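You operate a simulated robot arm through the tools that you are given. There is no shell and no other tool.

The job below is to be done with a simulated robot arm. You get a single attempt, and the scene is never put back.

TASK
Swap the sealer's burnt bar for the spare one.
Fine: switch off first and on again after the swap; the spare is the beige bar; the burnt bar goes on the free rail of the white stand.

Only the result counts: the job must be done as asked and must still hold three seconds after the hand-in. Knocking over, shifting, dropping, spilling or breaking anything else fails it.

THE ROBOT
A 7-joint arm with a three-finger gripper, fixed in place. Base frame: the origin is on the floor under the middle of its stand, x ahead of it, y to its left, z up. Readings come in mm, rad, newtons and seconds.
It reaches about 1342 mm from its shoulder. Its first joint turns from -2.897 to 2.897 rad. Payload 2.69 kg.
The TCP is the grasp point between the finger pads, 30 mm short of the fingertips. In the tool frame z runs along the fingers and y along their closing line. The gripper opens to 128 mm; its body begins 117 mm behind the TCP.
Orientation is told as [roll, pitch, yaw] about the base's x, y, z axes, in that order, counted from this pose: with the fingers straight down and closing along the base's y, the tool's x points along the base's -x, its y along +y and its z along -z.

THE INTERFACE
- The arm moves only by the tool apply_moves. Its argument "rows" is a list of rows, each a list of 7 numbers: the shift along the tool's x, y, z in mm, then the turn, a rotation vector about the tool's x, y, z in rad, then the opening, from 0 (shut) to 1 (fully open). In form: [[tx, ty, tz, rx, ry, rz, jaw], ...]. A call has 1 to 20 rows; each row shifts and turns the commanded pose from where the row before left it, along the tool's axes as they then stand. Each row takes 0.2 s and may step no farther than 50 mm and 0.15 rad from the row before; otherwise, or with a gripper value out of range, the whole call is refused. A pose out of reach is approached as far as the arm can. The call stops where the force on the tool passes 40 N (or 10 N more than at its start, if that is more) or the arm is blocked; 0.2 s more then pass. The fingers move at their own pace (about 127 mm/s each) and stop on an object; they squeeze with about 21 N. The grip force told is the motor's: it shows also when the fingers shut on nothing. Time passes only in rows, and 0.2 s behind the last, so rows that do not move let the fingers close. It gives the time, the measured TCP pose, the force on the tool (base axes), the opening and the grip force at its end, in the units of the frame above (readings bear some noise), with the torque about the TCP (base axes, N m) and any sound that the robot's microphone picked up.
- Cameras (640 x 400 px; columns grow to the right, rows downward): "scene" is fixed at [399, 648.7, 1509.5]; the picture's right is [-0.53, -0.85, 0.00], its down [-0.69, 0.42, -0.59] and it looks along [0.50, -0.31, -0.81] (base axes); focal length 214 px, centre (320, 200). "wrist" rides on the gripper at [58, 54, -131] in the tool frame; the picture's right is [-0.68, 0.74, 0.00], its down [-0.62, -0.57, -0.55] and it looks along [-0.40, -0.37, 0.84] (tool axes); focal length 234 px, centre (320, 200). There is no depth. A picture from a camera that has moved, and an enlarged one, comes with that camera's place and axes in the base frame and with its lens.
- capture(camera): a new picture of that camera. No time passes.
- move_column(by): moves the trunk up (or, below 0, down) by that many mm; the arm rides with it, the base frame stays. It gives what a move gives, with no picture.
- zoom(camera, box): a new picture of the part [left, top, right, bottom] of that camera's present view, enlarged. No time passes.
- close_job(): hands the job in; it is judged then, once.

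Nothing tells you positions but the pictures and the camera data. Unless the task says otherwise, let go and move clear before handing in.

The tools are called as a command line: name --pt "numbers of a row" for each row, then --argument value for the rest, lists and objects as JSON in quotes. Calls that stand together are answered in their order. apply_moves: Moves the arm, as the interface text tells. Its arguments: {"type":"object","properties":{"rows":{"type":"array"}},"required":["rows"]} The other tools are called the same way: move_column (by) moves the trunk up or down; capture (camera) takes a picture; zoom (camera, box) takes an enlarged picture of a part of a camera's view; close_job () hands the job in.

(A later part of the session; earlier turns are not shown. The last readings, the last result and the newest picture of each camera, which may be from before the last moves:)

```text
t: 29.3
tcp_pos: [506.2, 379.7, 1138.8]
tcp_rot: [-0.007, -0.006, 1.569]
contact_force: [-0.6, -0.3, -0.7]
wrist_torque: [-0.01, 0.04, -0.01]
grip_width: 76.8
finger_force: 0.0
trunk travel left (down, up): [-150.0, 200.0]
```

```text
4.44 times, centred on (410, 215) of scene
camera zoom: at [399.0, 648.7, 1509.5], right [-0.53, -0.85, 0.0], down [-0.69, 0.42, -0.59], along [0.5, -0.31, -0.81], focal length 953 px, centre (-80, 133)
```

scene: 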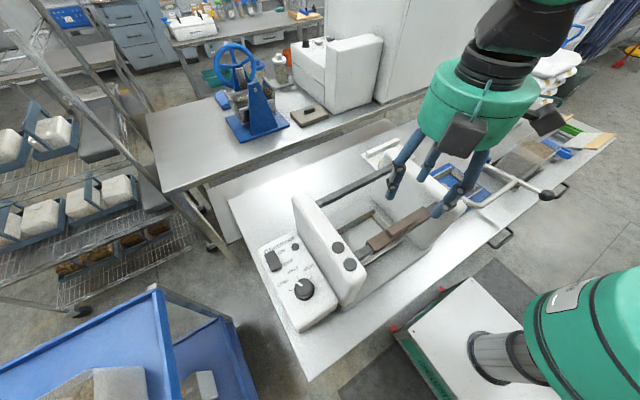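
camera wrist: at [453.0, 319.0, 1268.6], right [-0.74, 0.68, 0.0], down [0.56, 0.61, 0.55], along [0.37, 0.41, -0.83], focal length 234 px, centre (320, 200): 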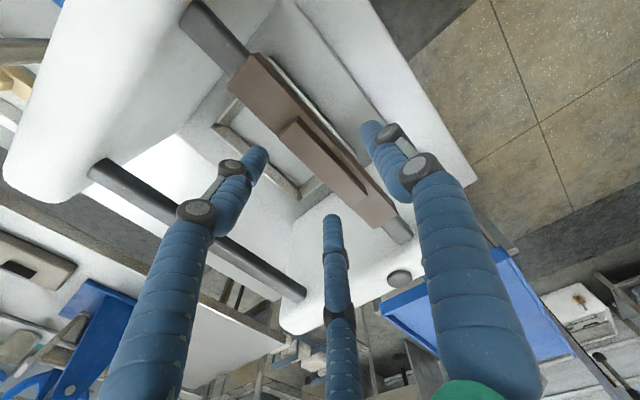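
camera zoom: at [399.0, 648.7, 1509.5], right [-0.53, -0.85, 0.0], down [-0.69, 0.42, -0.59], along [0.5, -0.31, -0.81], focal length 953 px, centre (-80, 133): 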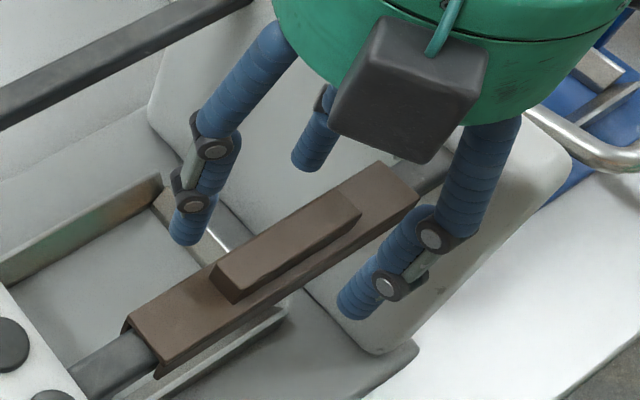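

The handle is at x≈499, y≈378 with its top at z≈1113, and the gripper is centred as wanted. I'll lower so the tips reach beside the bar body, then check.

apply_moves --pt "0 0 10 0 0 0 0.6" --pt "0 0 10 0 0 0 0.6" --pt "0 0 8 0 0 0 0.6" --pt "0 0 0 0 0 0 0.6" --pt "0 0 0 0 0 0 0.6"

zoom --camera "wrist" --box '[220, 80, 420, 240]'

zoom --camera "scene" --box '[350, 170, 470, 260]'

```text
t: 30.5
tcp_pos: [507.3, 378.5, 1110.3]
tcp_rot: [-0.003, -0.006, 1.571]
contact_force: [-0.1, -0.4, 0.2]
wrist_torque: [-0.03, 0.04, 0.0]
grip_width: 76.6
finger_force: 0.1
trunk travel left (down, up): [-150.0, 200.0]
```

```text
2.50 times, centred on (320, 160) of wrist
camera zoom: at [453.3, 318.1, 1240.3], right [-0.74, 0.68, 0.0], down [0.56, 0.61, 0.55], along [0.37, 0.41, -0.83], focal length 585 px, centre (320, 300)
```

zoom: 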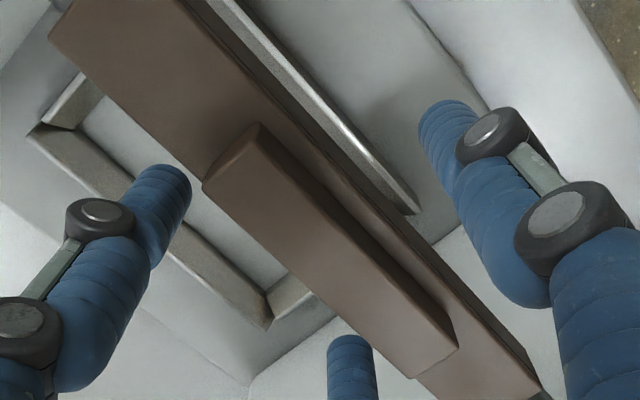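

```text
4.44 times, centred on (410, 215) of scene
camera zoom: at [399.0, 648.7, 1509.5], right [-0.53, -0.85, 0.0], down [-0.69, 0.42, -0.59], along [0.5, -0.31, -0.81], focal length 953 px, centre (-80, 133)
```

zoom: 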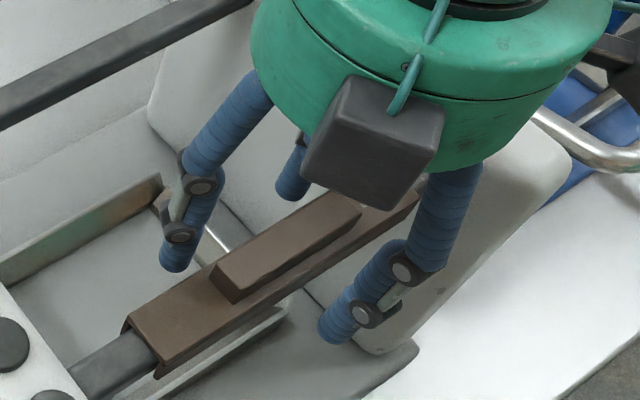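

apply_moves --pt "0 0 0 0 0 0 0.5" --pt "0 0 0 0 0 0 0.42" --pt "0 0 0 0 0 0 0.38" --pt "0 0 0 0 0 0 0.38"

zoom --camera "wrist" --box '[220, 80, 420, 240]'

zoom --camera "scene" --box '[350, 170, 470, 260]'

```text
t: 31.5
tcp_pos: [508.0, 377.9, 1110.0]
tcp_rot: [-0.003, -0.005, 1.571]
contact_force: [0.0, 0.1, 0.1]
wrist_torque: [0.0, -0.04, 0.01]
grip_width: 48.7
finger_force: 0.1
trunk travel left (down, up): [-150.0, 200.0]
```

```text
2.50 times, centred on (320, 160) of wrist
camera zoom: at [453.3, 318.1, 1240.3], right [-0.74, 0.68, 0.0], down [0.56, 0.61, 0.55], along [0.37, 0.41, -0.83], focal length 585 px, centre (320, 300)
```

zoom: 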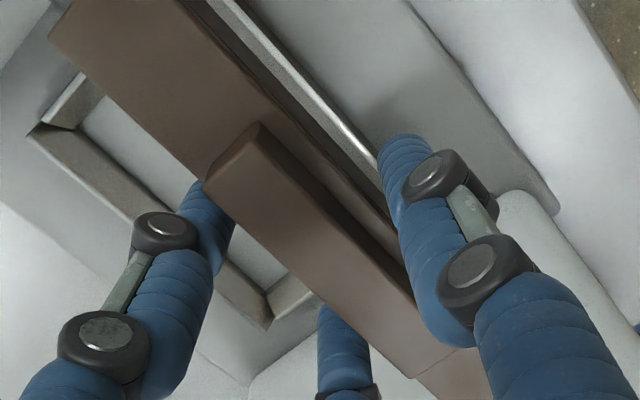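

```text
4.44 times, centred on (410, 215) of scene
camera zoom: at [399.0, 648.7, 1509.5], right [-0.53, -0.85, 0.0], down [-0.69, 0.42, -0.59], along [0.5, -0.31, -0.81], focal length 953 px, centre (-80, 133)
```

zoom: 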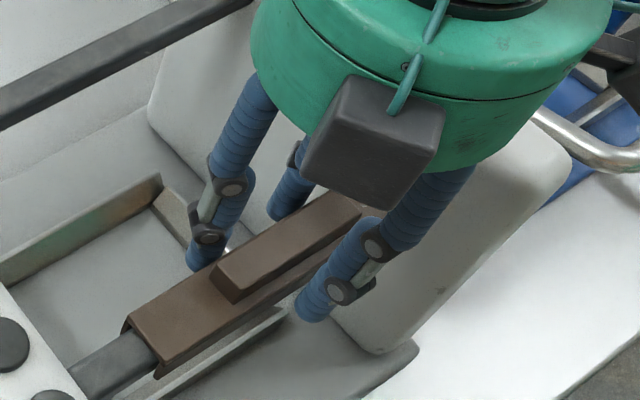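

The bar sits nicely between the three fingers. I'll close on it now and read the forces.

apply_moves --pt "0 0 0 0 0 0 0.34" --pt "0 0 0 0 0 0 0.3" --pt "0 0 0 0 0 0 0.25" --pt "0 0 0 0 0 0 0.0" --pt "0 0 0 0 0 0 0.0"

zoom --camera "wrist" --box '[220, 80, 420, 240]'

zoom --camera "scene" --box '[350, 170, 470, 260]'

```text
t: 32.7
tcp_pos: [507.8, 378.1, 1109.7]
tcp_rot: [-0.006, -0.005, 1.571]
contact_force: [2.7, 0.4, 0.7]
wrist_torque: [0.05, -0.04, -0.03]
grip_width: 41.8
finger_force: 21.2
trunk travel left (down, up): [-150.0, 200.0]
```

```text
2.50 times, centred on (320, 160) of wrist
camera zoom: at [453.5, 318.2, 1240.3], right [-0.74, 0.68, 0.0], down [0.56, 0.61, 0.55], along [0.37, 0.41, -0.83], focal length 585 px, centre (320, 300)
```

zoom: 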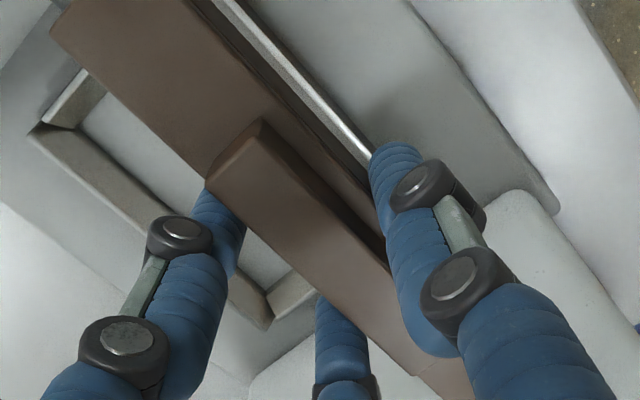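

```text
4.44 times, centred on (410, 215) of scene
camera zoom: at [399.0, 648.7, 1509.5], right [-0.53, -0.85, 0.0], down [-0.69, 0.42, -0.59], along [0.5, -0.31, -0.81], focal length 953 px, centre (-80, 133)
```

zoom: 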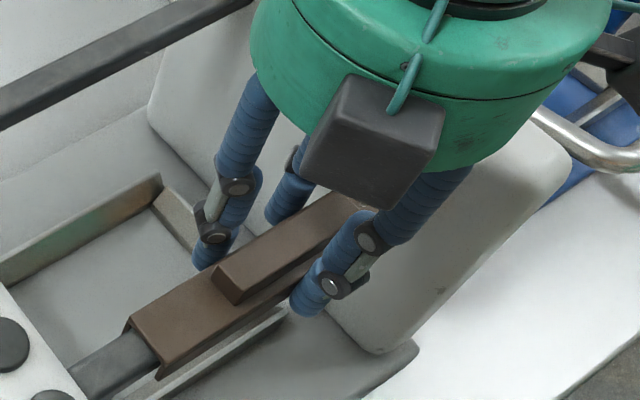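

The grip is balanced: width 41.8 mm as predicted, with almost no side force. I'll lift straight up gently.

apply_moves --pt "0 0 -3 0 0 0 0" --pt "0 0 -3 0 0 0 0" --pt "0 0 -4 0 0 0 0" --pt "0 0 -5 0 0 0 0" --pt "0 0 -5 0 0 0 0" --pt "0 0 0 0 0 0 0"

zoom --camera "scene" --box '[350, 170, 470, 260]'

capture --camera "wrist"

```text
t: 34.1
tcp_pos: [506.8, 378.2, 1132.0]
tcp_rot: [-0.004, -0.006, 1.572]
contact_force: [0.6, -0.5, 0.1]
wrist_torque: [0.03, -0.01, 0.0]
grip_width: 42.0
finger_force: 21.3
trunk travel left (down, up): [-150.0, 200.0]
```

```text
4.44 times, centred on (410, 215) of scene
camera zoom: at [399.0, 648.7, 1509.5], right [-0.53, -0.85, 0.0], down [-0.69, 0.42, -0.59], along [0.5, -0.31, -0.81], focal length 953 px, centre (-80, 133)
```

zoom: 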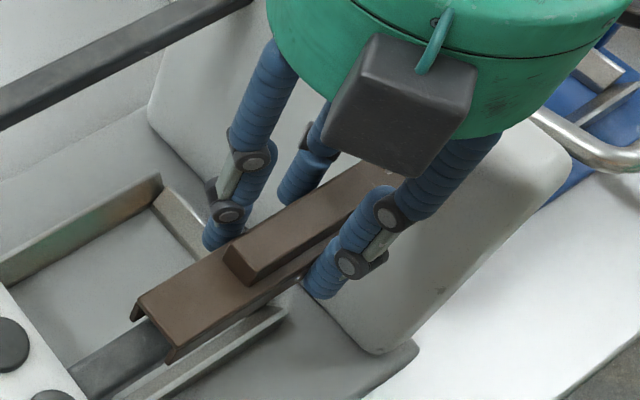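

```text
taken
camera wrist: at [452.9, 318.2, 1260.8], right [-0.74, 0.68, 0.0], down [0.56, 0.61, 0.55], along [0.37, 0.41, -0.83], focal length 234 px, centre (320, 200)
```

wrist: 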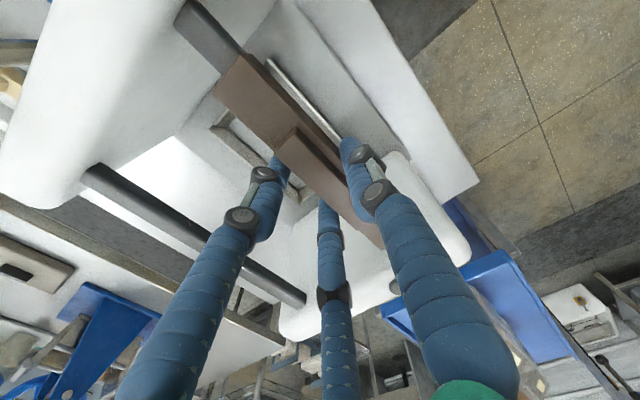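

The brown bar is free of the rail and held level. I'll lift it high, then move to (720, 240) for a clear look at the stand.

apply_moves --pt "0 0 -20 0 0 0 0" --pt "0 0 -35 0 0 0 0" --pt "0 0 -40 0 0 0 0" --pt "0 0 -40 0 0 0 0" --pt "0 0 -40 0 0 0 0" --pt "0 0 -28 0 0 0 0" --pt "23 -35.5 0 0 0 0 0" --pt "23 -35.5 0 0 0 0 0" --pt "23 -35.5 0 0 0 0 0" --pt "23 -35.5 0 0 0 0 0" --pt "23 -35.5 0 0 0 0 0" --pt "23 -35.5 0 0 0 0 0" --pt "0 0 0 0 0 0 0" --pt "0 0 0 0 0 0 0"

capture --camera "wrist"

zoom --camera "wrist" --box '[130, 0, 290, 110]'

capture --camera "scene"

```text
t: 37.1
tcp_pos: [720.5, 240.8, 1335.3]
tcp_rot: [-0.006, -0.005, 1.572]
contact_force: [-1.2, 0.2, -0.1]
wrist_torque: [-0.02, -0.01, 0.02]
grip_width: 41.7
finger_force: 20.9
trunk travel left (down, up): [-150.0, 200.0]
```

```text
taken
camera wrist: at [665.9, 180.6, 1465.9], right [-0.74, 0.68, 0.0], down [0.56, 0.61, 0.55], along [0.37, 0.41, -0.83], focal length 234 px, centre (320, 200)
```

wrist: 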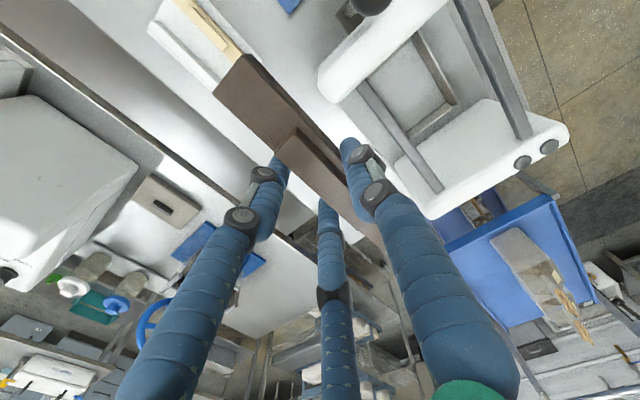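

```text
3.64 times, centred on (210, 55) of wrist
camera zoom: at [665.9, 180.6, 1465.9], right [-0.74, 0.68, 0.0], down [0.56, 0.61, 0.55], along [0.37, 0.41, -0.83], focal length 852 px, centre (720, 727)
```

zoom: 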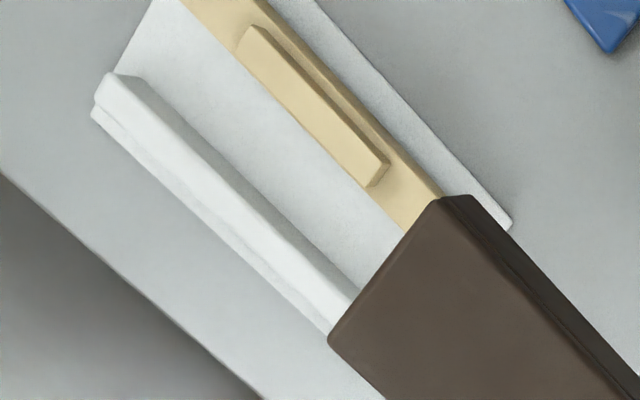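

```text
taken
```

scene: 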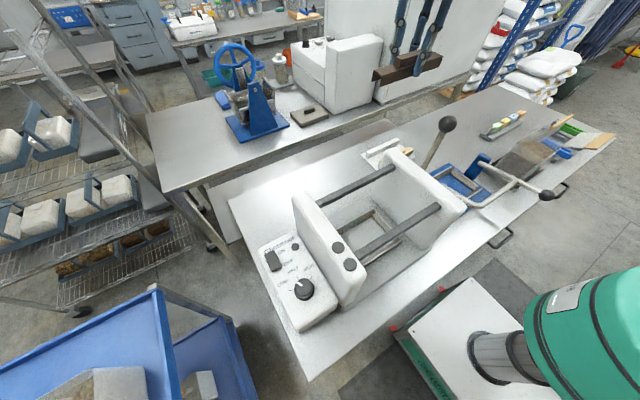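

apply_moves --pt "-12.5 35 0 0 0 0 0" --pt "-12.5 35 0 0 0 0 0" --pt "-12.5 35 0 0 0 0 0" --pt "-12.5 35 0 0 0 0 0" --pt "0 0 0 0 0 0 0" --pt "0 0 0 0 0 0 0"

capture --camera "wrist"

zoom --camera "wrist" --box '[90, 30, 230, 130]'

zoom --camera "scene" --box '[355, 125, 425, 170]'

```text
t: 38.5
tcp_pos: [579.1, 288.9, 1334.0]
tcp_rot: [-0.003, -0.004, 1.571]
contact_force: [0.8, 0.6, -1.2]
wrist_torque: [-0.01, 0.02, 0.01]
grip_width: 41.7
finger_force: 20.6
trunk travel left (down, up): [-150.0, 200.0]
```

```text
taken
camera wrist: at [525.9, 229.2, 1463.6], right [-0.74, 0.68, 0.0], down [0.56, 0.61, 0.55], along [0.37, 0.41, -0.83], focal length 234 px, centre (320, 200)
```

wrist: 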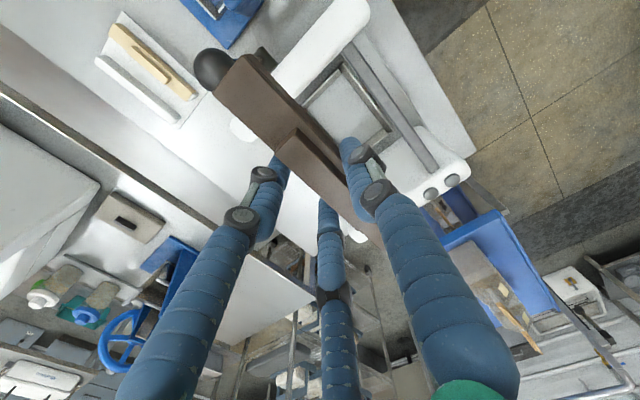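

```text
4.00 times, centred on (160, 80) of wrist
camera zoom: at [525.9, 229.2, 1463.6], right [-0.74, 0.68, 0.0], down [0.56, 0.61, 0.55], along [0.37, 0.41, -0.83], focal length 937 px, centre (960, 680)
```

zoom: 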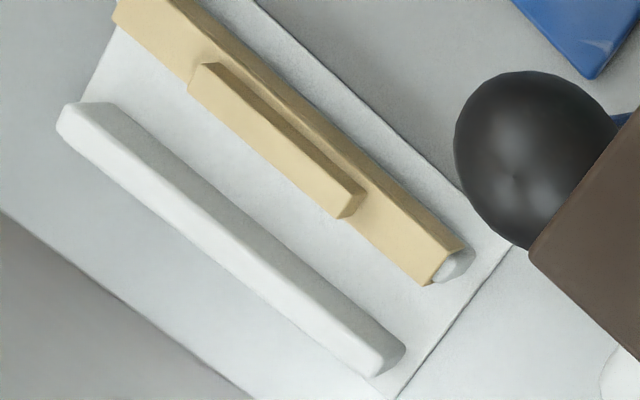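

```text
8.89 times, centred on (390, 148) of scene
camera zoom: at [399.0, 648.7, 1509.5], right [-0.53, -0.85, 0.0], down [-0.69, 0.42, -0.59], along [0.5, -0.31, -0.81], focal length 1906 px, centre (-302, 667)
```

zoom: 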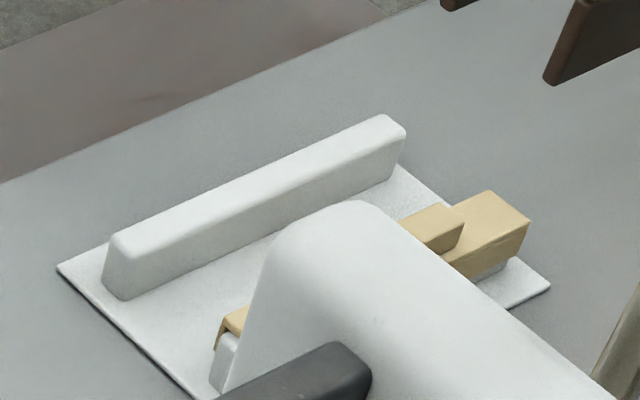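

zoom --camera "wrist" --box '[160, 90, 210, 130]'

zoom --camera "wrist" --box '[85, 5, 145, 75]'

zoom --camera "scene" --box '[358, 145, 388, 165]'

zoom --camera "scene" --box '[385, 132, 420, 160]'

```text
10.00 times, centred on (185, 110) of wrist
camera zoom: at [525.9, 229.2, 1463.6], right [-0.74, 0.68, 0.0], down [0.56, 0.61, 0.55], along [0.37, 0.41, -0.83], focal length 2342 px, centre (1670, 1100)
```

zoom: 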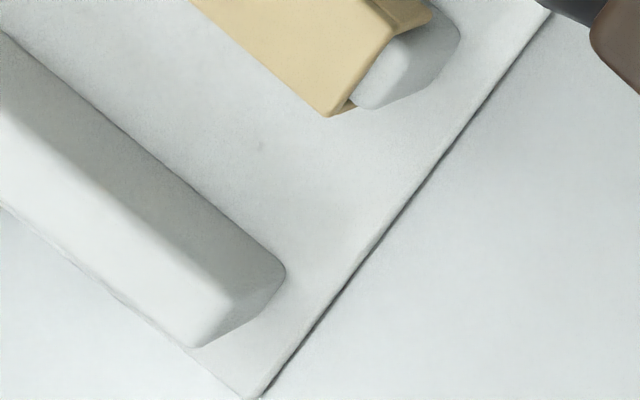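

```text
5.71 times, centred on (115, 40) of wrist
camera zoom: at [525.9, 229.2, 1463.6], right [-0.74, 0.68, 0.0], down [0.56, 0.61, 0.55], along [0.37, 0.41, -0.83], focal length 1338 px, centre (1491, 1114)
```

zoom: 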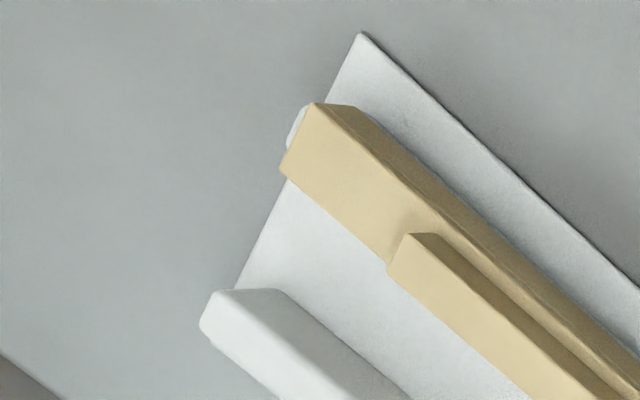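

```text
16.00 times, centred on (373, 155) of scene
camera zoom: at [399.0, 648.7, 1509.5], right [-0.53, -0.85, 0.0], down [-0.69, 0.42, -0.59], along [0.5, -0.31, -0.81], focal length 3432 px, centre (-528, 920)
```

zoom: 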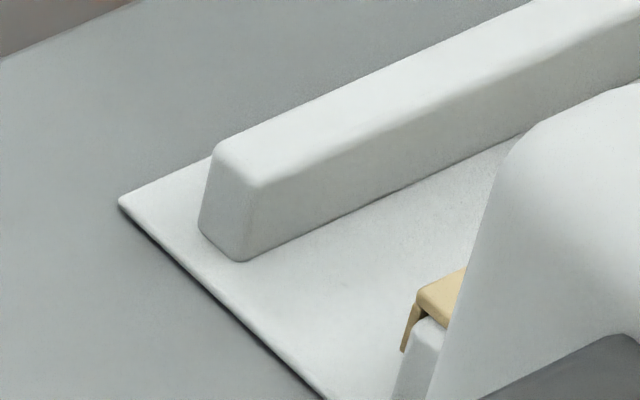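

```text
14.29 times, centred on (402, 146) of scene
camera zoom: at [399.0, 648.7, 1509.5], right [-0.53, -0.85, 0.0], down [-0.69, 0.42, -0.59], along [0.5, -0.31, -0.81], focal length 3064 px, centre (-859, 971)
```

zoom: 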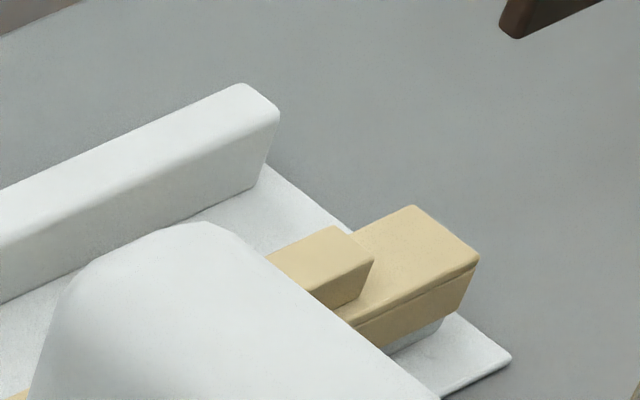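

zoom --camera "wrist" --box '[190, 30, 400, 260]'

zoom --camera "wrist" --box '[195, 35, 275, 115]'

capture --camera "scene"

```text
1.74 times, centred on (295, 145) of wrist
camera zoom: at [525.9, 229.2, 1463.6], right [-0.74, 0.68, 0.0], down [0.56, 0.61, 0.55], along [0.37, 0.41, -0.83], focal length 407 px, centre (364, 296)
```

zoom: 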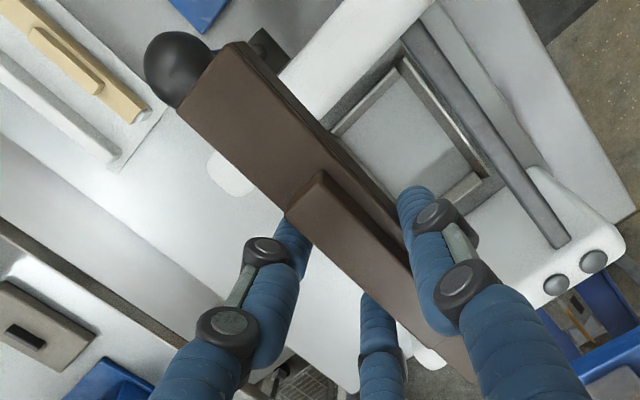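

```text
5.00 times, centred on (235, 75) of wrist
camera zoom: at [525.9, 229.2, 1463.6], right [-0.74, 0.68, 0.0], down [0.56, 0.61, 0.55], along [0.37, 0.41, -0.83], focal length 1171 px, centre (745, 825)
```

zoom: 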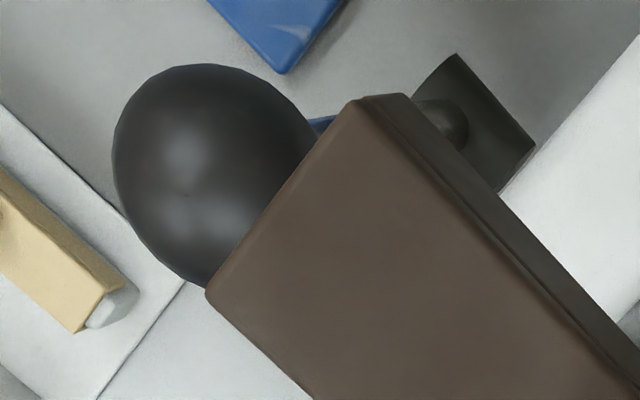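

```text
taken
```

scene: 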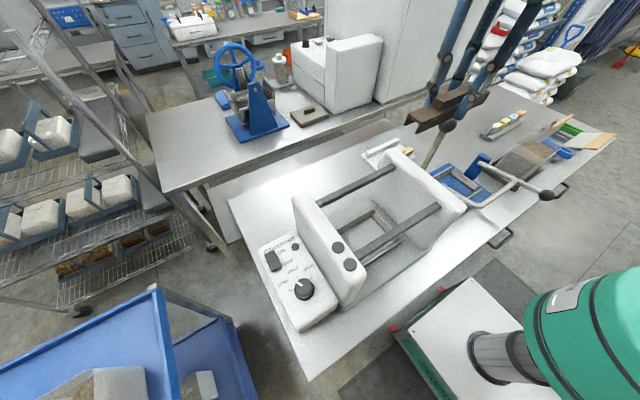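

The stand's rails run parallel to y. The free rail is centred at x≈889, y≈18 with its top at z≈890, and the beige bar sits at x≈809. I'll carry the brown bar over the free rail at safe height and begin lowering.

apply_moves --pt "27.15 -31.7 0 0 0 0 0" --pt "27.15 -31.7 0 0 0 0 0" --pt "27.15 -31.7 0 0 0 0 0" --pt "27.15 -31.7 0 0 0 0 0" --pt "27.15 -31.7 0 0 0 0 0" --pt "27.15 -31.7 0 0 0 0 0" --pt "27.15 -31.7 0 0 0 0 0" --pt "27.15 -31.7 0 0 0 0 0" --pt "27.15 -31.7 0 0 0 0 0" --pt "27.15 -31.7 0 0 0 0 0" --pt "0 0 40 0 0 0 0" --pt "0 0 40 0 0 0 0" --pt "0 0 40 0 0 0 0" --pt "0 0 40 0 0 0 0" --pt "0 0 40 0 0 0 0" --pt "0 0 40 0 0 0 0" --pt "0 0 40 0 0 0 0" --pt "0 0 0 0 0 0 0" --pt "0 0 0 0 0 0 0"

capture --camera "wrist"

zoom --camera "wrist" --box '[190, 30, 400, 260]'

capture --camera "scene"

zoom --camera "scene" --box '[340, 90, 450, 170]'

```text
t: 42.5
tcp_pos: [896.7, 19.3, 1055.9]
tcp_rot: [-0.006, -0.007, 1.571]
contact_force: [0.0, 0.3, -0.3]
wrist_torque: [0.02, -0.03, -0.01]
grip_width: 41.6
finger_force: 20.4
trunk travel left (down, up): [-150.0, 200.0]
```

```text
taken
camera wrist: at [842.6, -40.9, 1185.1], right [-0.74, 0.68, 0.0], down [0.56, 0.61, 0.55], along [0.37, 0.41, -0.83], focal length 234 px, centre (320, 200)
```

wrist: 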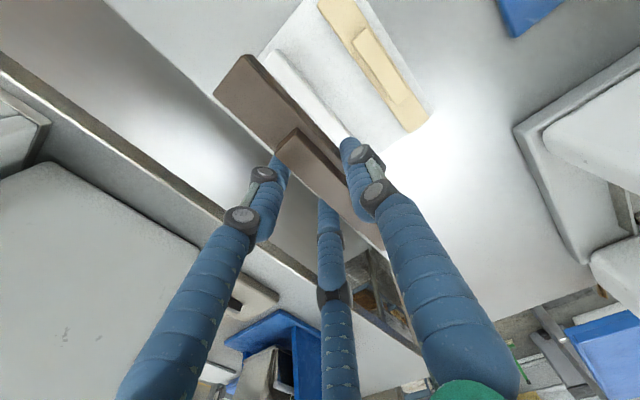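

```text
1.74 times, centred on (295, 145) of wrist
camera zoom: at [842.6, -40.9, 1185.1], right [-0.74, 0.68, 0.0], down [0.56, 0.61, 0.55], along [0.37, 0.41, -0.83], focal length 407 px, centre (364, 296)
```

zoom: 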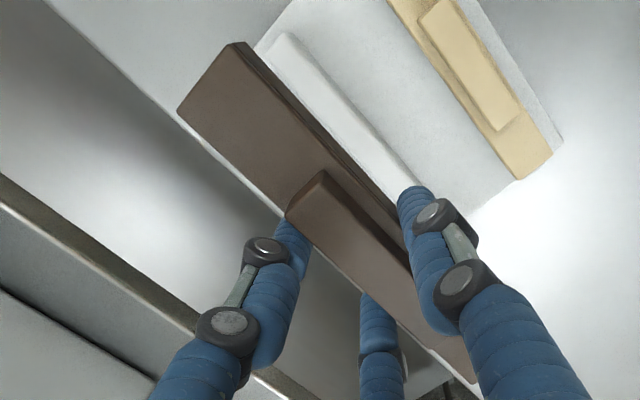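

```text
taken
```

scene: 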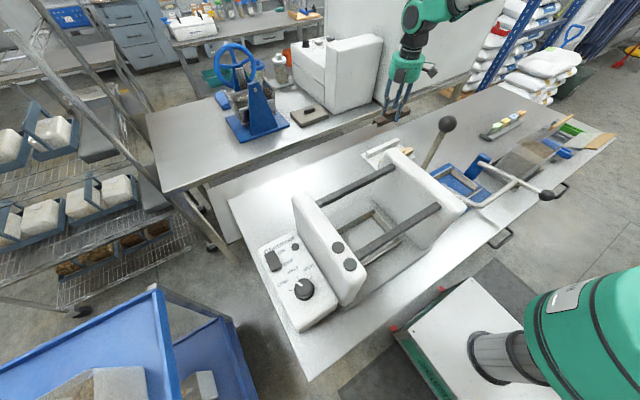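

```text
5.00 times, centred on (395, 130) of scene
camera zoom: at [399.0, 648.7, 1509.5], right [-0.53, -0.85, 0.0], down [-0.69, 0.42, -0.59], along [0.5, -0.31, -0.81], focal length 1072 px, centre (-55, 550)
```

zoom: 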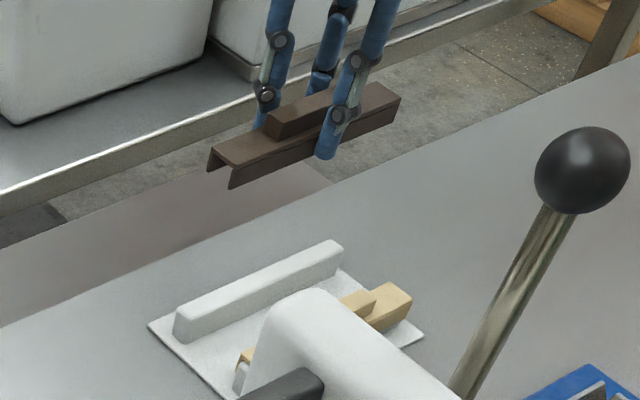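

The bar is held straight, about 1 mm from the free rail's centreline in x. I'll lower to just above the rail and check the alignment.

apply_moves --pt "1.5 -0.5 30 0 0 0 0" --pt "0 0 30 0 0 0 0" --pt "0 0 30 0 0 0 0" --pt "0 0 20 0 0 0 0" --pt "0 0 0 0 0 0 0" --pt "0 0 0 0 0 0 0"

zoom --camera "wrist" --box '[190, 30, 400, 260]'

zoom --camera "scene" --box '[350, 110, 430, 170]'

zoom --camera "scene" --box '[355, 132, 391, 156]'

```text
t: 43.9
tcp_pos: [897.7, 19.9, 944.9]
tcp_rot: [-0.006, -0.005, 1.571]
contact_force: [0.6, 0.2, -0.7]
wrist_torque: [0.01, -0.04, 0.0]
grip_width: 41.7
finger_force: 21.4
trunk travel left (down, up): [-150.0, 200.0]
```

```text
1.74 times, centred on (295, 145) of wrist
camera zoom: at [844.0, -41.0, 1075.2], right [-0.74, 0.68, 0.0], down [0.56, 0.61, 0.55], along [0.37, 0.41, -0.83], focal length 407 px, centre (364, 296)
```

zoom: 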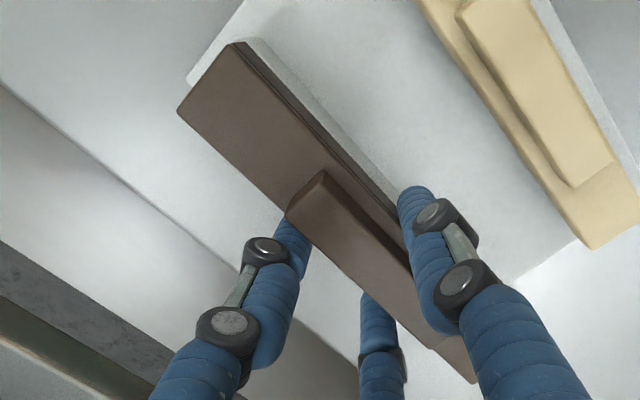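

```text
6.67 times, centred on (390, 140) of scene
camera zoom: at [399.0, 648.7, 1509.5], right [-0.53, -0.85, 0.0], down [-0.69, 0.42, -0.59], along [0.5, -0.31, -0.81], focal length 1430 px, centre (-147, 600)
```

zoom: 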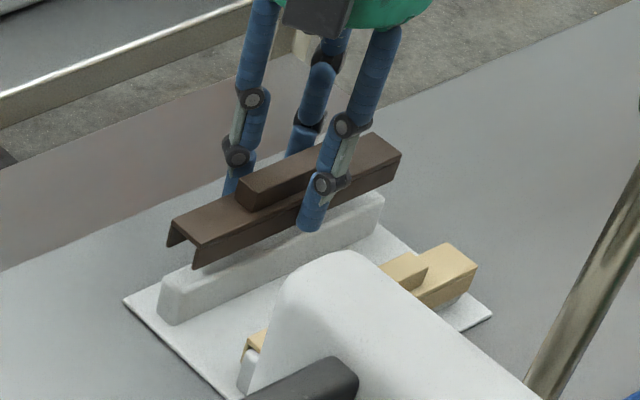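

```text
16.00 times, centred on (373, 144) of scene
camera zoom: at [399.0, 648.7, 1509.5], right [-0.53, -0.85, 0.0], down [-0.69, 0.42, -0.59], along [0.5, -0.31, -0.81], focal length 3432 px, centre (-528, 1096)
```

zoom: 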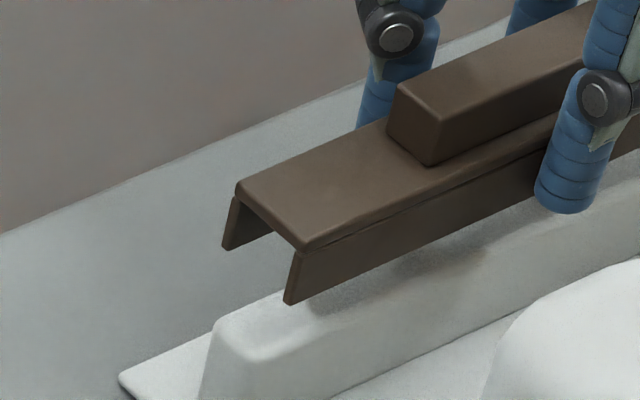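

The channel is centred over the free rail. I'll shift 2 mm in −y and lower it slowly onto the rail.

apply_moves --pt "2 0 6 0 0 0 0" --pt "0 0 6 0 0 0 0" --pt "0 0 4 0 0 0 0" --pt "0 0 3 0 0 0 0" --pt "0 0 3 0 0 0 0" --pt "0 0 3 0 0 0 0" --pt "0 0 3 0 0 0 0" --pt "0 0 0 0 0 0 0"

zoom --camera "scene" --box '[355, 132, 403, 164]'

```text
t: 45.7
tcp_pos: [900.4, 17.2, 918.9]
tcp_rot: [-0.009, -0.005, 1.57]
contact_force: [8.7, -0.6, 24.1]
wrist_torque: [0.0, 0.23, -0.05]
grip_width: 41.8
finger_force: 20.7
trunk travel left (down, up): [-150.0, 200.0]
```

```text
12.50 times, centred on (379, 148) of scene
camera zoom: at [399.0, 648.7, 1509.5], right [-0.53, -0.85, 0.0], down [-0.69, 0.42, -0.59], along [0.5, -0.31, -0.81], focal length 2681 px, centre (-418, 850)
```

zoom: 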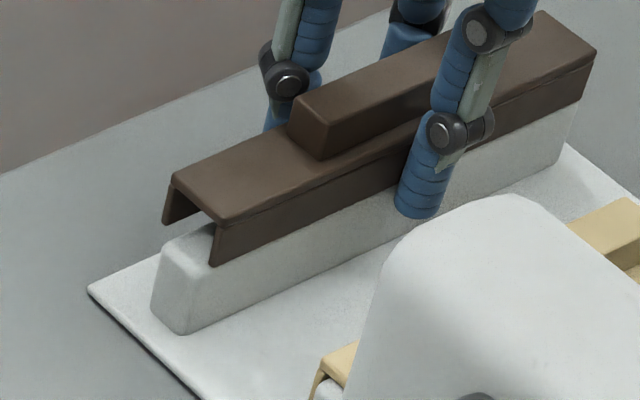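

The channel's +x flange is touching the rail's edge; the reaction pushes +x, so the bar must go about 3 mm further +x. I'll back off slightly, shift, and retry.

apply_moves --pt "0 0 -3 0 0 0 0" --pt "0 -1.5 -2 0 0 0 0" --pt "0 -1.5 0 0 0 0 0" --pt "0 0 0 0 0 0 0" --pt "0 0 0 0 0 0 0"

zoom --camera "scene" --box '[355, 135, 391, 159]'

zoom --camera "wrist" --box '[190, 30, 310, 130]'

```text
t: 46.9
tcp_pos: [900.6, 16.1, 916.6]
tcp_rot: [-0.001, -0.003, 1.572]
contact_force: [-9.9, -0.4, -4.6]
wrist_torque: [-0.04, 0.22, 0.01]
grip_width: 41.5
finger_force: 21.1
trunk travel left (down, up): [-150.0, 200.0]
```

```text
16.00 times, centred on (373, 147) of scene
camera zoom: at [399.0, 648.7, 1509.5], right [-0.53, -0.85, 0.0], down [-0.69, 0.42, -0.59], along [0.5, -0.31, -0.81], focal length 3432 px, centre (-528, 1048)
```

zoom: 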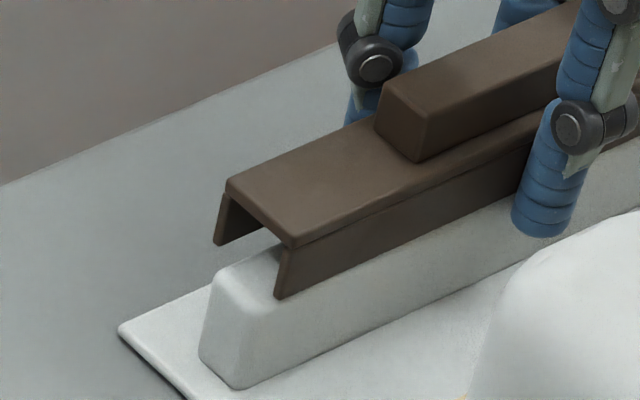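

```text
4.00 times, centred on (250, 80) of wrist
camera zoom: at [847.1, -43.9, 1047.7], right [-0.74, 0.68, 0.0], down [0.57, 0.61, 0.55], along [0.37, 0.41, -0.83], focal length 937 px, centre (600, 680)
```

zoom: 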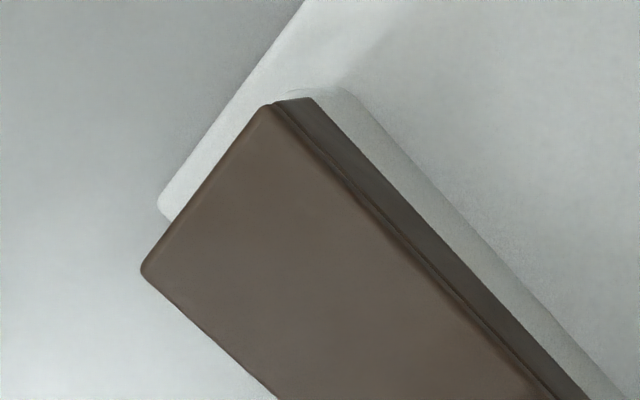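

apply_moves --pt "0 0 0 0 0 0 0" --pt "0 0 0 0 0 0 0" --pt "0 0 0 0 0 0 0"

zoom --camera "scene" --box '[355, 130, 415, 170]'

```text
t: 47.7
tcp_pos: [900.9, 17.1, 918.8]
tcp_rot: [-0.004, -0.006, 1.57]
contact_force: [-20.4, -1.0, -9.3]
wrist_torque: [-0.01, 0.36, -0.01]
grip_width: 41.4
finger_force: 21.7
trunk travel left (down, up): [-150.0, 200.0]
```

```text
10.00 times, centred on (385, 150) of scene
camera zoom: at [399.0, 648.7, 1509.5], right [-0.53, -0.85, 0.0], down [-0.69, 0.42, -0.59], along [0.5, -0.31, -0.81], focal length 2145 px, centre (-330, 700)
```

zoom: 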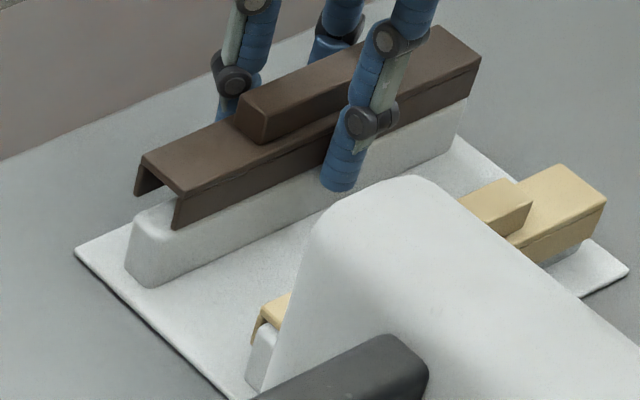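

Side force is building because my +x command was a bit too far now that the flanges straddle the rail. I'll ease back 2 mm in −x and recheck.

apply_moves --pt "0 2 0 0 0 0 0" --pt "0 0 0 0 0 0 0"

```text
t: 48.3
tcp_pos: [900.0, 16.0, 920.9]
tcp_rot: [-0.006, -0.005, 1.571]
contact_force: [-17.2, 1.1, -6.2]
wrist_torque: [0.07, 0.33, -0.03]
grip_width: 41.7
finger_force: 20.6
trunk travel left (down, up): [-150.0, 200.0]
```

apply_moves --pt "0 1 0 0 0 0 0" --pt "0 0 0 0 0 0 0"

zoom --camera "scene" --box '[355, 130, 415, 170]'

zoom --camera "wrist" --box '[190, 30, 310, 130]'

```text
t: 48.9
tcp_pos: [899.9, 16.4, 921.8]
tcp_rot: [-0.006, -0.006, 1.572]
contact_force: [-9.2, 1.2, -3.0]
wrist_torque: [0.0, 0.2, -0.04]
grip_width: 41.8
finger_force: 20.9
trunk travel left (down, up): [-150.0, 200.0]
```

```text
10.00 times, centred on (385, 150) of scene
camera zoom: at [399.0, 648.7, 1509.5], right [-0.53, -0.85, 0.0], down [-0.69, 0.42, -0.59], along [0.5, -0.31, -0.81], focal length 2145 px, centre (-330, 700)
```

zoom: 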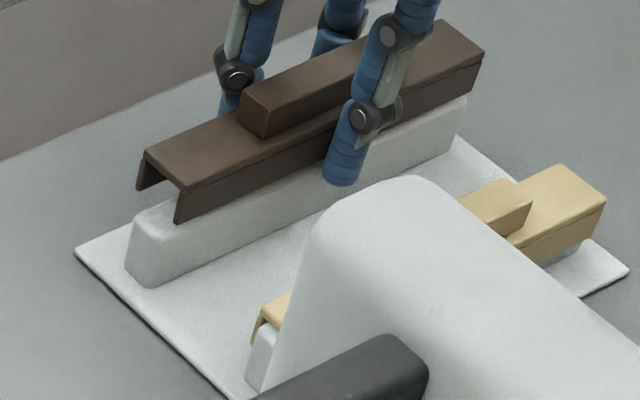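

```text
4.00 times, centred on (250, 80) of wrist
camera zoom: at [846.3, -44.2, 1051.3], right [-0.74, 0.68, 0.0], down [0.56, 0.61, 0.55], along [0.38, 0.41, -0.83], focal length 937 px, centre (600, 680)
```

zoom: 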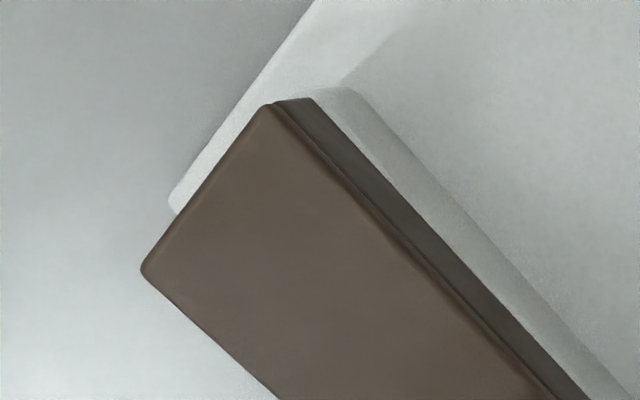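

apply_moves --pt "0 0 0 0 0 0 0" --pt "0 0 0 0 0 0 0" --pt "0 0 0 0 0 0 0" --pt "0 0 0 0 0 0 0"

```text
t: 49.9
tcp_pos: [900.2, 16.0, 922.4]
tcp_rot: [-0.007, -0.005, 1.569]
contact_force: [-1.2, 0.1, 0.4]
wrist_torque: [0.02, 0.11, -0.01]
grip_width: 41.4
finger_force: 21.0
trunk travel left (down, up): [-150.0, 200.0]
```

apply_moves --pt "0 -1 0 0 0 0 0" --pt "0 0 0 0 0 0 0" --pt "0 0 0 0 0 0 0" --pt "0 0 0 0 0 0 0"

zoom --camera "scene" --box '[355, 135, 391, 159]'

```text
t: 50.9
tcp_pos: [900.2, 16.0, 921.6]
tcp_rot: [-0.003, -0.006, 1.571]
contact_force: [-5.2, -1.5, 0.5]
wrist_torque: [-0.07, 0.17, 0.07]
grip_width: 41.5
finger_force: 20.3
trunk travel left (down, up): [-150.0, 200.0]
```

```text
16.00 times, centred on (373, 147) of scene
camera zoom: at [399.0, 648.7, 1509.5], right [-0.53, -0.85, 0.0], down [-0.69, 0.42, -0.59], along [0.5, -0.31, -0.81], focal length 3432 px, centre (-528, 1048)
```

zoom: 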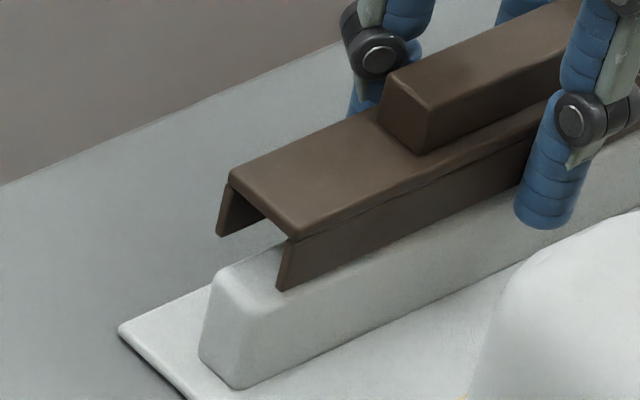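

The bar slipped upward in the fingers by roughly 8 mm when it pressed on the rail edge, and it now sits about 3 mm too far +x. I'll raise it clear, shift −x, and re-measure before trying again.

apply_moves --pt "0 0 -5 0 0 0 0" --pt "0 0 -5 0 0 0 0" --pt "0 2 0 0 0 0 0" --pt "0 0 0 0 0 0 0" --pt "0 0 0 0 0 0 0" --pt "0 0 0 0 0 0 0" --pt "0 0 0 0 0 0 0"

zoom --camera "scene" --box '[355, 132, 391, 156]'

zoom --camera "wrist" --box '[190, 30, 310, 130]'

zoom --camera "scene" --box '[380, 120, 416, 144]'

```text
t: 52.5
tcp_pos: [897.7, 18.3, 930.2]
tcp_rot: [-0.003, -0.005, 1.569]
contact_force: [0.7, 0.2, 0.4]
wrist_torque: [-0.02, 0.03, -0.02]
grip_width: 41.3
finger_force: 21.2
trunk travel left (down, up): [-150.0, 200.0]
```

```text
16.00 times, centred on (373, 144) of scene
camera zoom: at [399.0, 648.7, 1509.5], right [-0.53, -0.85, 0.0], down [-0.69, 0.42, -0.59], along [0.5, -0.31, -0.81], focal length 3432 px, centre (-528, 1096)
```

zoom: 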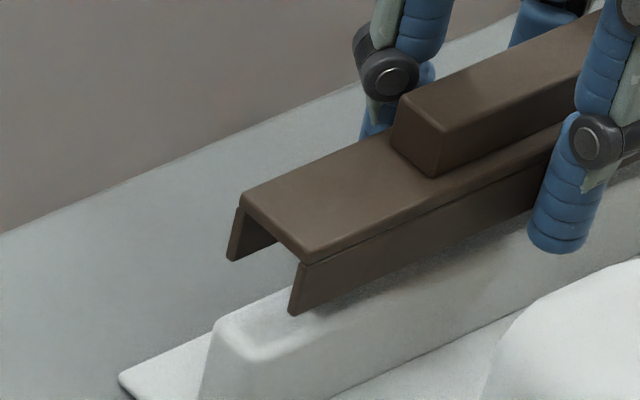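

```text
4.00 times, centred on (250, 80) of wrist
camera zoom: at [844.0, -43.4, 1060.5], right [-0.74, 0.68, 0.0], down [0.56, 0.61, 0.55], along [0.37, 0.41, -0.83], focal length 937 px, centre (600, 680)
```

zoom: 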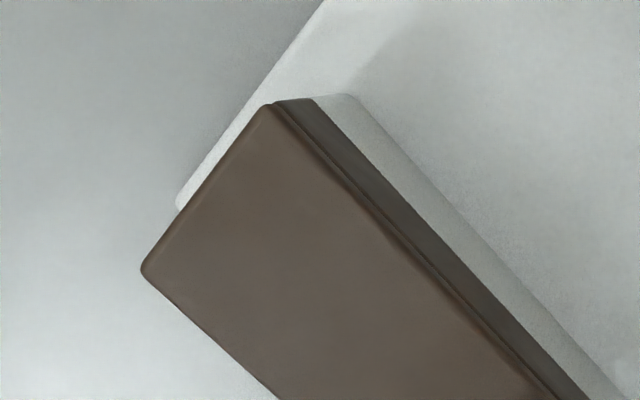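

```text
16.00 times, centred on (398, 132) of scene
camera zoom: at [399.0, 648.7, 1509.5], right [-0.53, -0.85, 0.0], down [-0.69, 0.42, -0.59], along [0.5, -0.31, -0.81], focal length 3432 px, centre (-928, 1288)
```

zoom: 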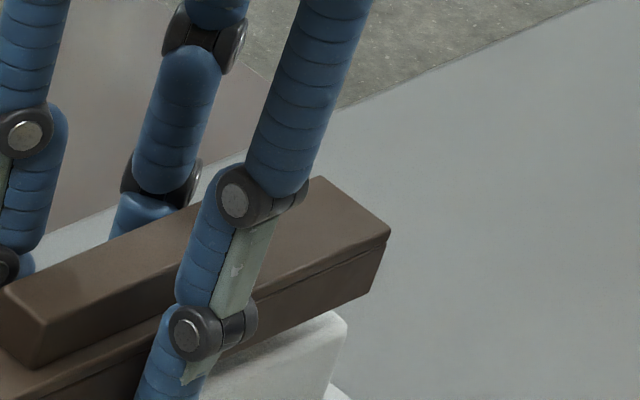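

apply_moves --pt "0 0 4 0 0 0 0" --pt "0 0 4 0 0 0 0" --pt "0 0 3 0 0 0 0" --pt "0 0 0 0 0 0 0" --pt "0 0 0 0 0 0 0"

```text
t: 53.7
tcp_pos: [898.1, 16.9, 921.0]
tcp_rot: [-0.003, -0.005, 1.57]
contact_force: [0.5, -0.6, 0.1]
wrist_torque: [0.02, 0.04, -0.02]
grip_width: 41.6
finger_force: 21.0
trunk travel left (down, up): [-150.0, 200.0]
```

apply_moves --pt "0 0 1 0 0 0 0" --pt "0 0 1 0 0 0 0" --pt "0 0 0 0 0 0 0"

zoom --camera "scene" --box '[355, 135, 391, 159]'

```text
t: 54.5
tcp_pos: [898.2, 16.2, 917.6]
tcp_rot: [-0.006, -0.006, 1.572]
contact_force: [0.3, 0.1, 0.3]
wrist_torque: [-0.02, 0.01, -0.03]
grip_width: 41.3
finger_force: 21.2
trunk travel left (down, up): [-150.0, 200.0]
```

```text
16.00 times, centred on (373, 147) of scene
camera zoom: at [399.0, 648.7, 1509.5], right [-0.53, -0.85, 0.0], down [-0.69, 0.42, -0.59], along [0.5, -0.31, -0.81], focal length 3432 px, centre (-528, 1048)
```

zoom: 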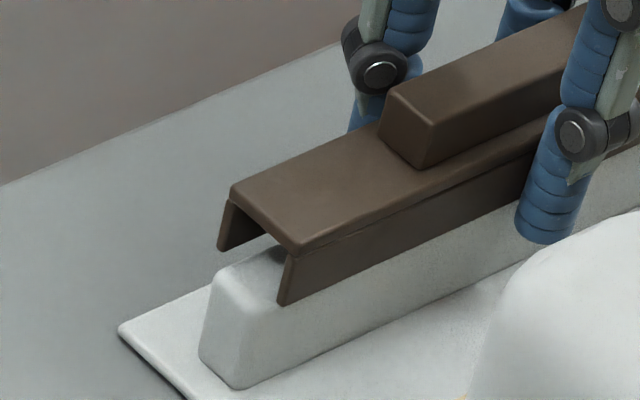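

apply_moves --pt "0 0 1 0 0 0 0" --pt "0 0 1 0 0 0 0" --pt "0 0 0 0 0 0 0"

```text
t: 55.3
tcp_pos: [898.3, 17.8, 918.3]
tcp_rot: [-0.008, -0.006, 1.573]
contact_force: [-2.2, -1.2, 15.1]
wrist_torque: [-0.05, 0.32, 0.01]
grip_width: 41.2
finger_force: 21.5
trunk travel left (down, up): [-150.0, 200.0]
```

The torque shows the contact is under the −x flange, so the bar needs to go about 2 mm toward −x. I'll lift a little, shift and lower again.

apply_moves --pt "0 0 -3 0 0 0 0" --pt "0 2 0 0 0 0 0" --pt "0 0 0 0 0 0 0" --pt "0 0 0 0 0 0 0"

```text
t: 56.3
tcp_pos: [895.3, 17.3, 917.8]
tcp_rot: [-0.004, -0.005, 1.571]
contact_force: [-0.5, -0.4, -0.2]
wrist_torque: [-0.01, 0.01, -0.02]
grip_width: 41.4
finger_force: 21.1
trunk travel left (down, up): [-150.0, 200.0]
```

apply_moves --pt "0 0 1 0 0 0 0" --pt "0 0 1 0 0 0 0" --pt "0 0 1 0 0 0 0" --pt "0 0 1 0 0 0 0" --pt "0 0 0 0 0 0 0"

zoom --camera "scene" --box '[355, 135, 391, 159]'

```text
t: 57.5
tcp_pos: [896.8, 17.5, 914.8]
tcp_rot: [-0.003, -0.004, 1.571]
contact_force: [4.3, -0.9, -1.5]
wrist_torque: [-0.03, -0.13, -0.04]
grip_width: 41.2
finger_force: 21.1
trunk travel left (down, up): [-150.0, 200.0]
```

```text
16.00 times, centred on (373, 147) of scene
camera zoom: at [399.0, 648.7, 1509.5], right [-0.53, -0.85, 0.0], down [-0.69, 0.42, -0.59], along [0.5, -0.31, -0.81], focal length 3432 px, centre (-528, 1048)
```

zoom: 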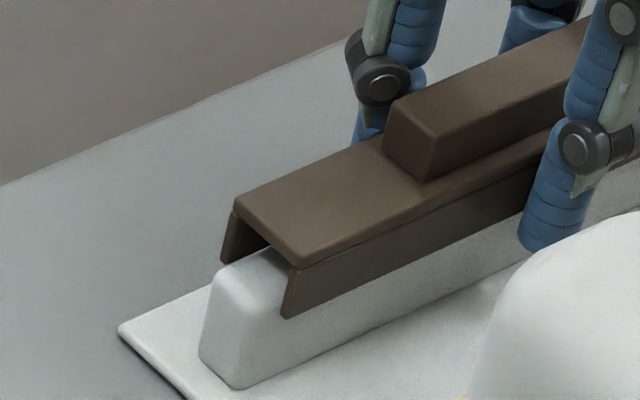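

The flanges now straddle the rail, with a small +x reaction. I'll ease 0.7 mm toward +x and slide it down.

apply_moves --pt "0 -0.8 1 0 0 0 0" --pt "0 0 1.5 0 0 0 0" --pt "0 0 1.5 0 0 0 0" --pt "0 0 0 0 0 0 0"

```text
t: 58.5
tcp_pos: [897.1, 15.4, 910.1]
tcp_rot: [-0.005, -0.005, 1.571]
contact_force: [-0.2, 0.2, -0.8]
wrist_torque: [-0.01, -0.01, -0.01]
grip_width: 41.5
finger_force: 20.5
trunk travel left (down, up): [-150.0, 200.0]
```

apply_moves --pt "0 0 1.5 0 0 0 0" --pt "0 0 1.5 0 0 0 0" --pt "0 0 1.5 0 0 0 0" --pt "0 0 1.5 0 0 0 0" --pt "0 0 0 0 0 0 0"

zoom --camera "scene" --box '[355, 135, 403, 167]'

```text
t: 59.7
tcp_pos: [896.4, 16.4, 905.0]
tcp_rot: [-0.005, -0.005, 1.571]
contact_force: [0.3, -0.3, -1.2]
wrist_torque: [-0.02, -0.01, -0.03]
grip_width: 41.4
finger_force: 20.9
trunk travel left (down, up): [-150.0, 200.0]
```

```text
12.50 times, centred on (379, 151) of scene
camera zoom: at [399.0, 648.7, 1509.5], right [-0.53, -0.85, 0.0], down [-0.69, 0.42, -0.59], along [0.5, -0.31, -0.81], focal length 2681 px, centre (-418, 812)
```

zoom: 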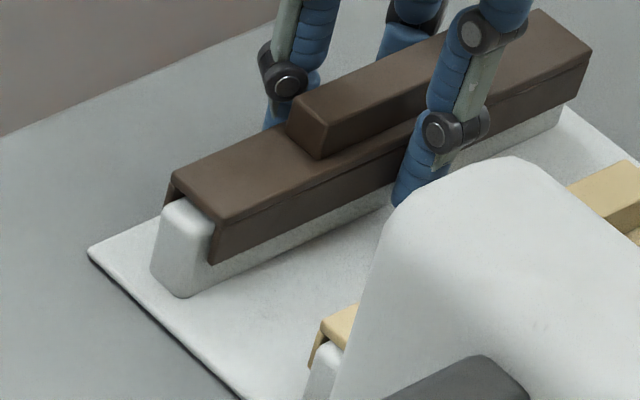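

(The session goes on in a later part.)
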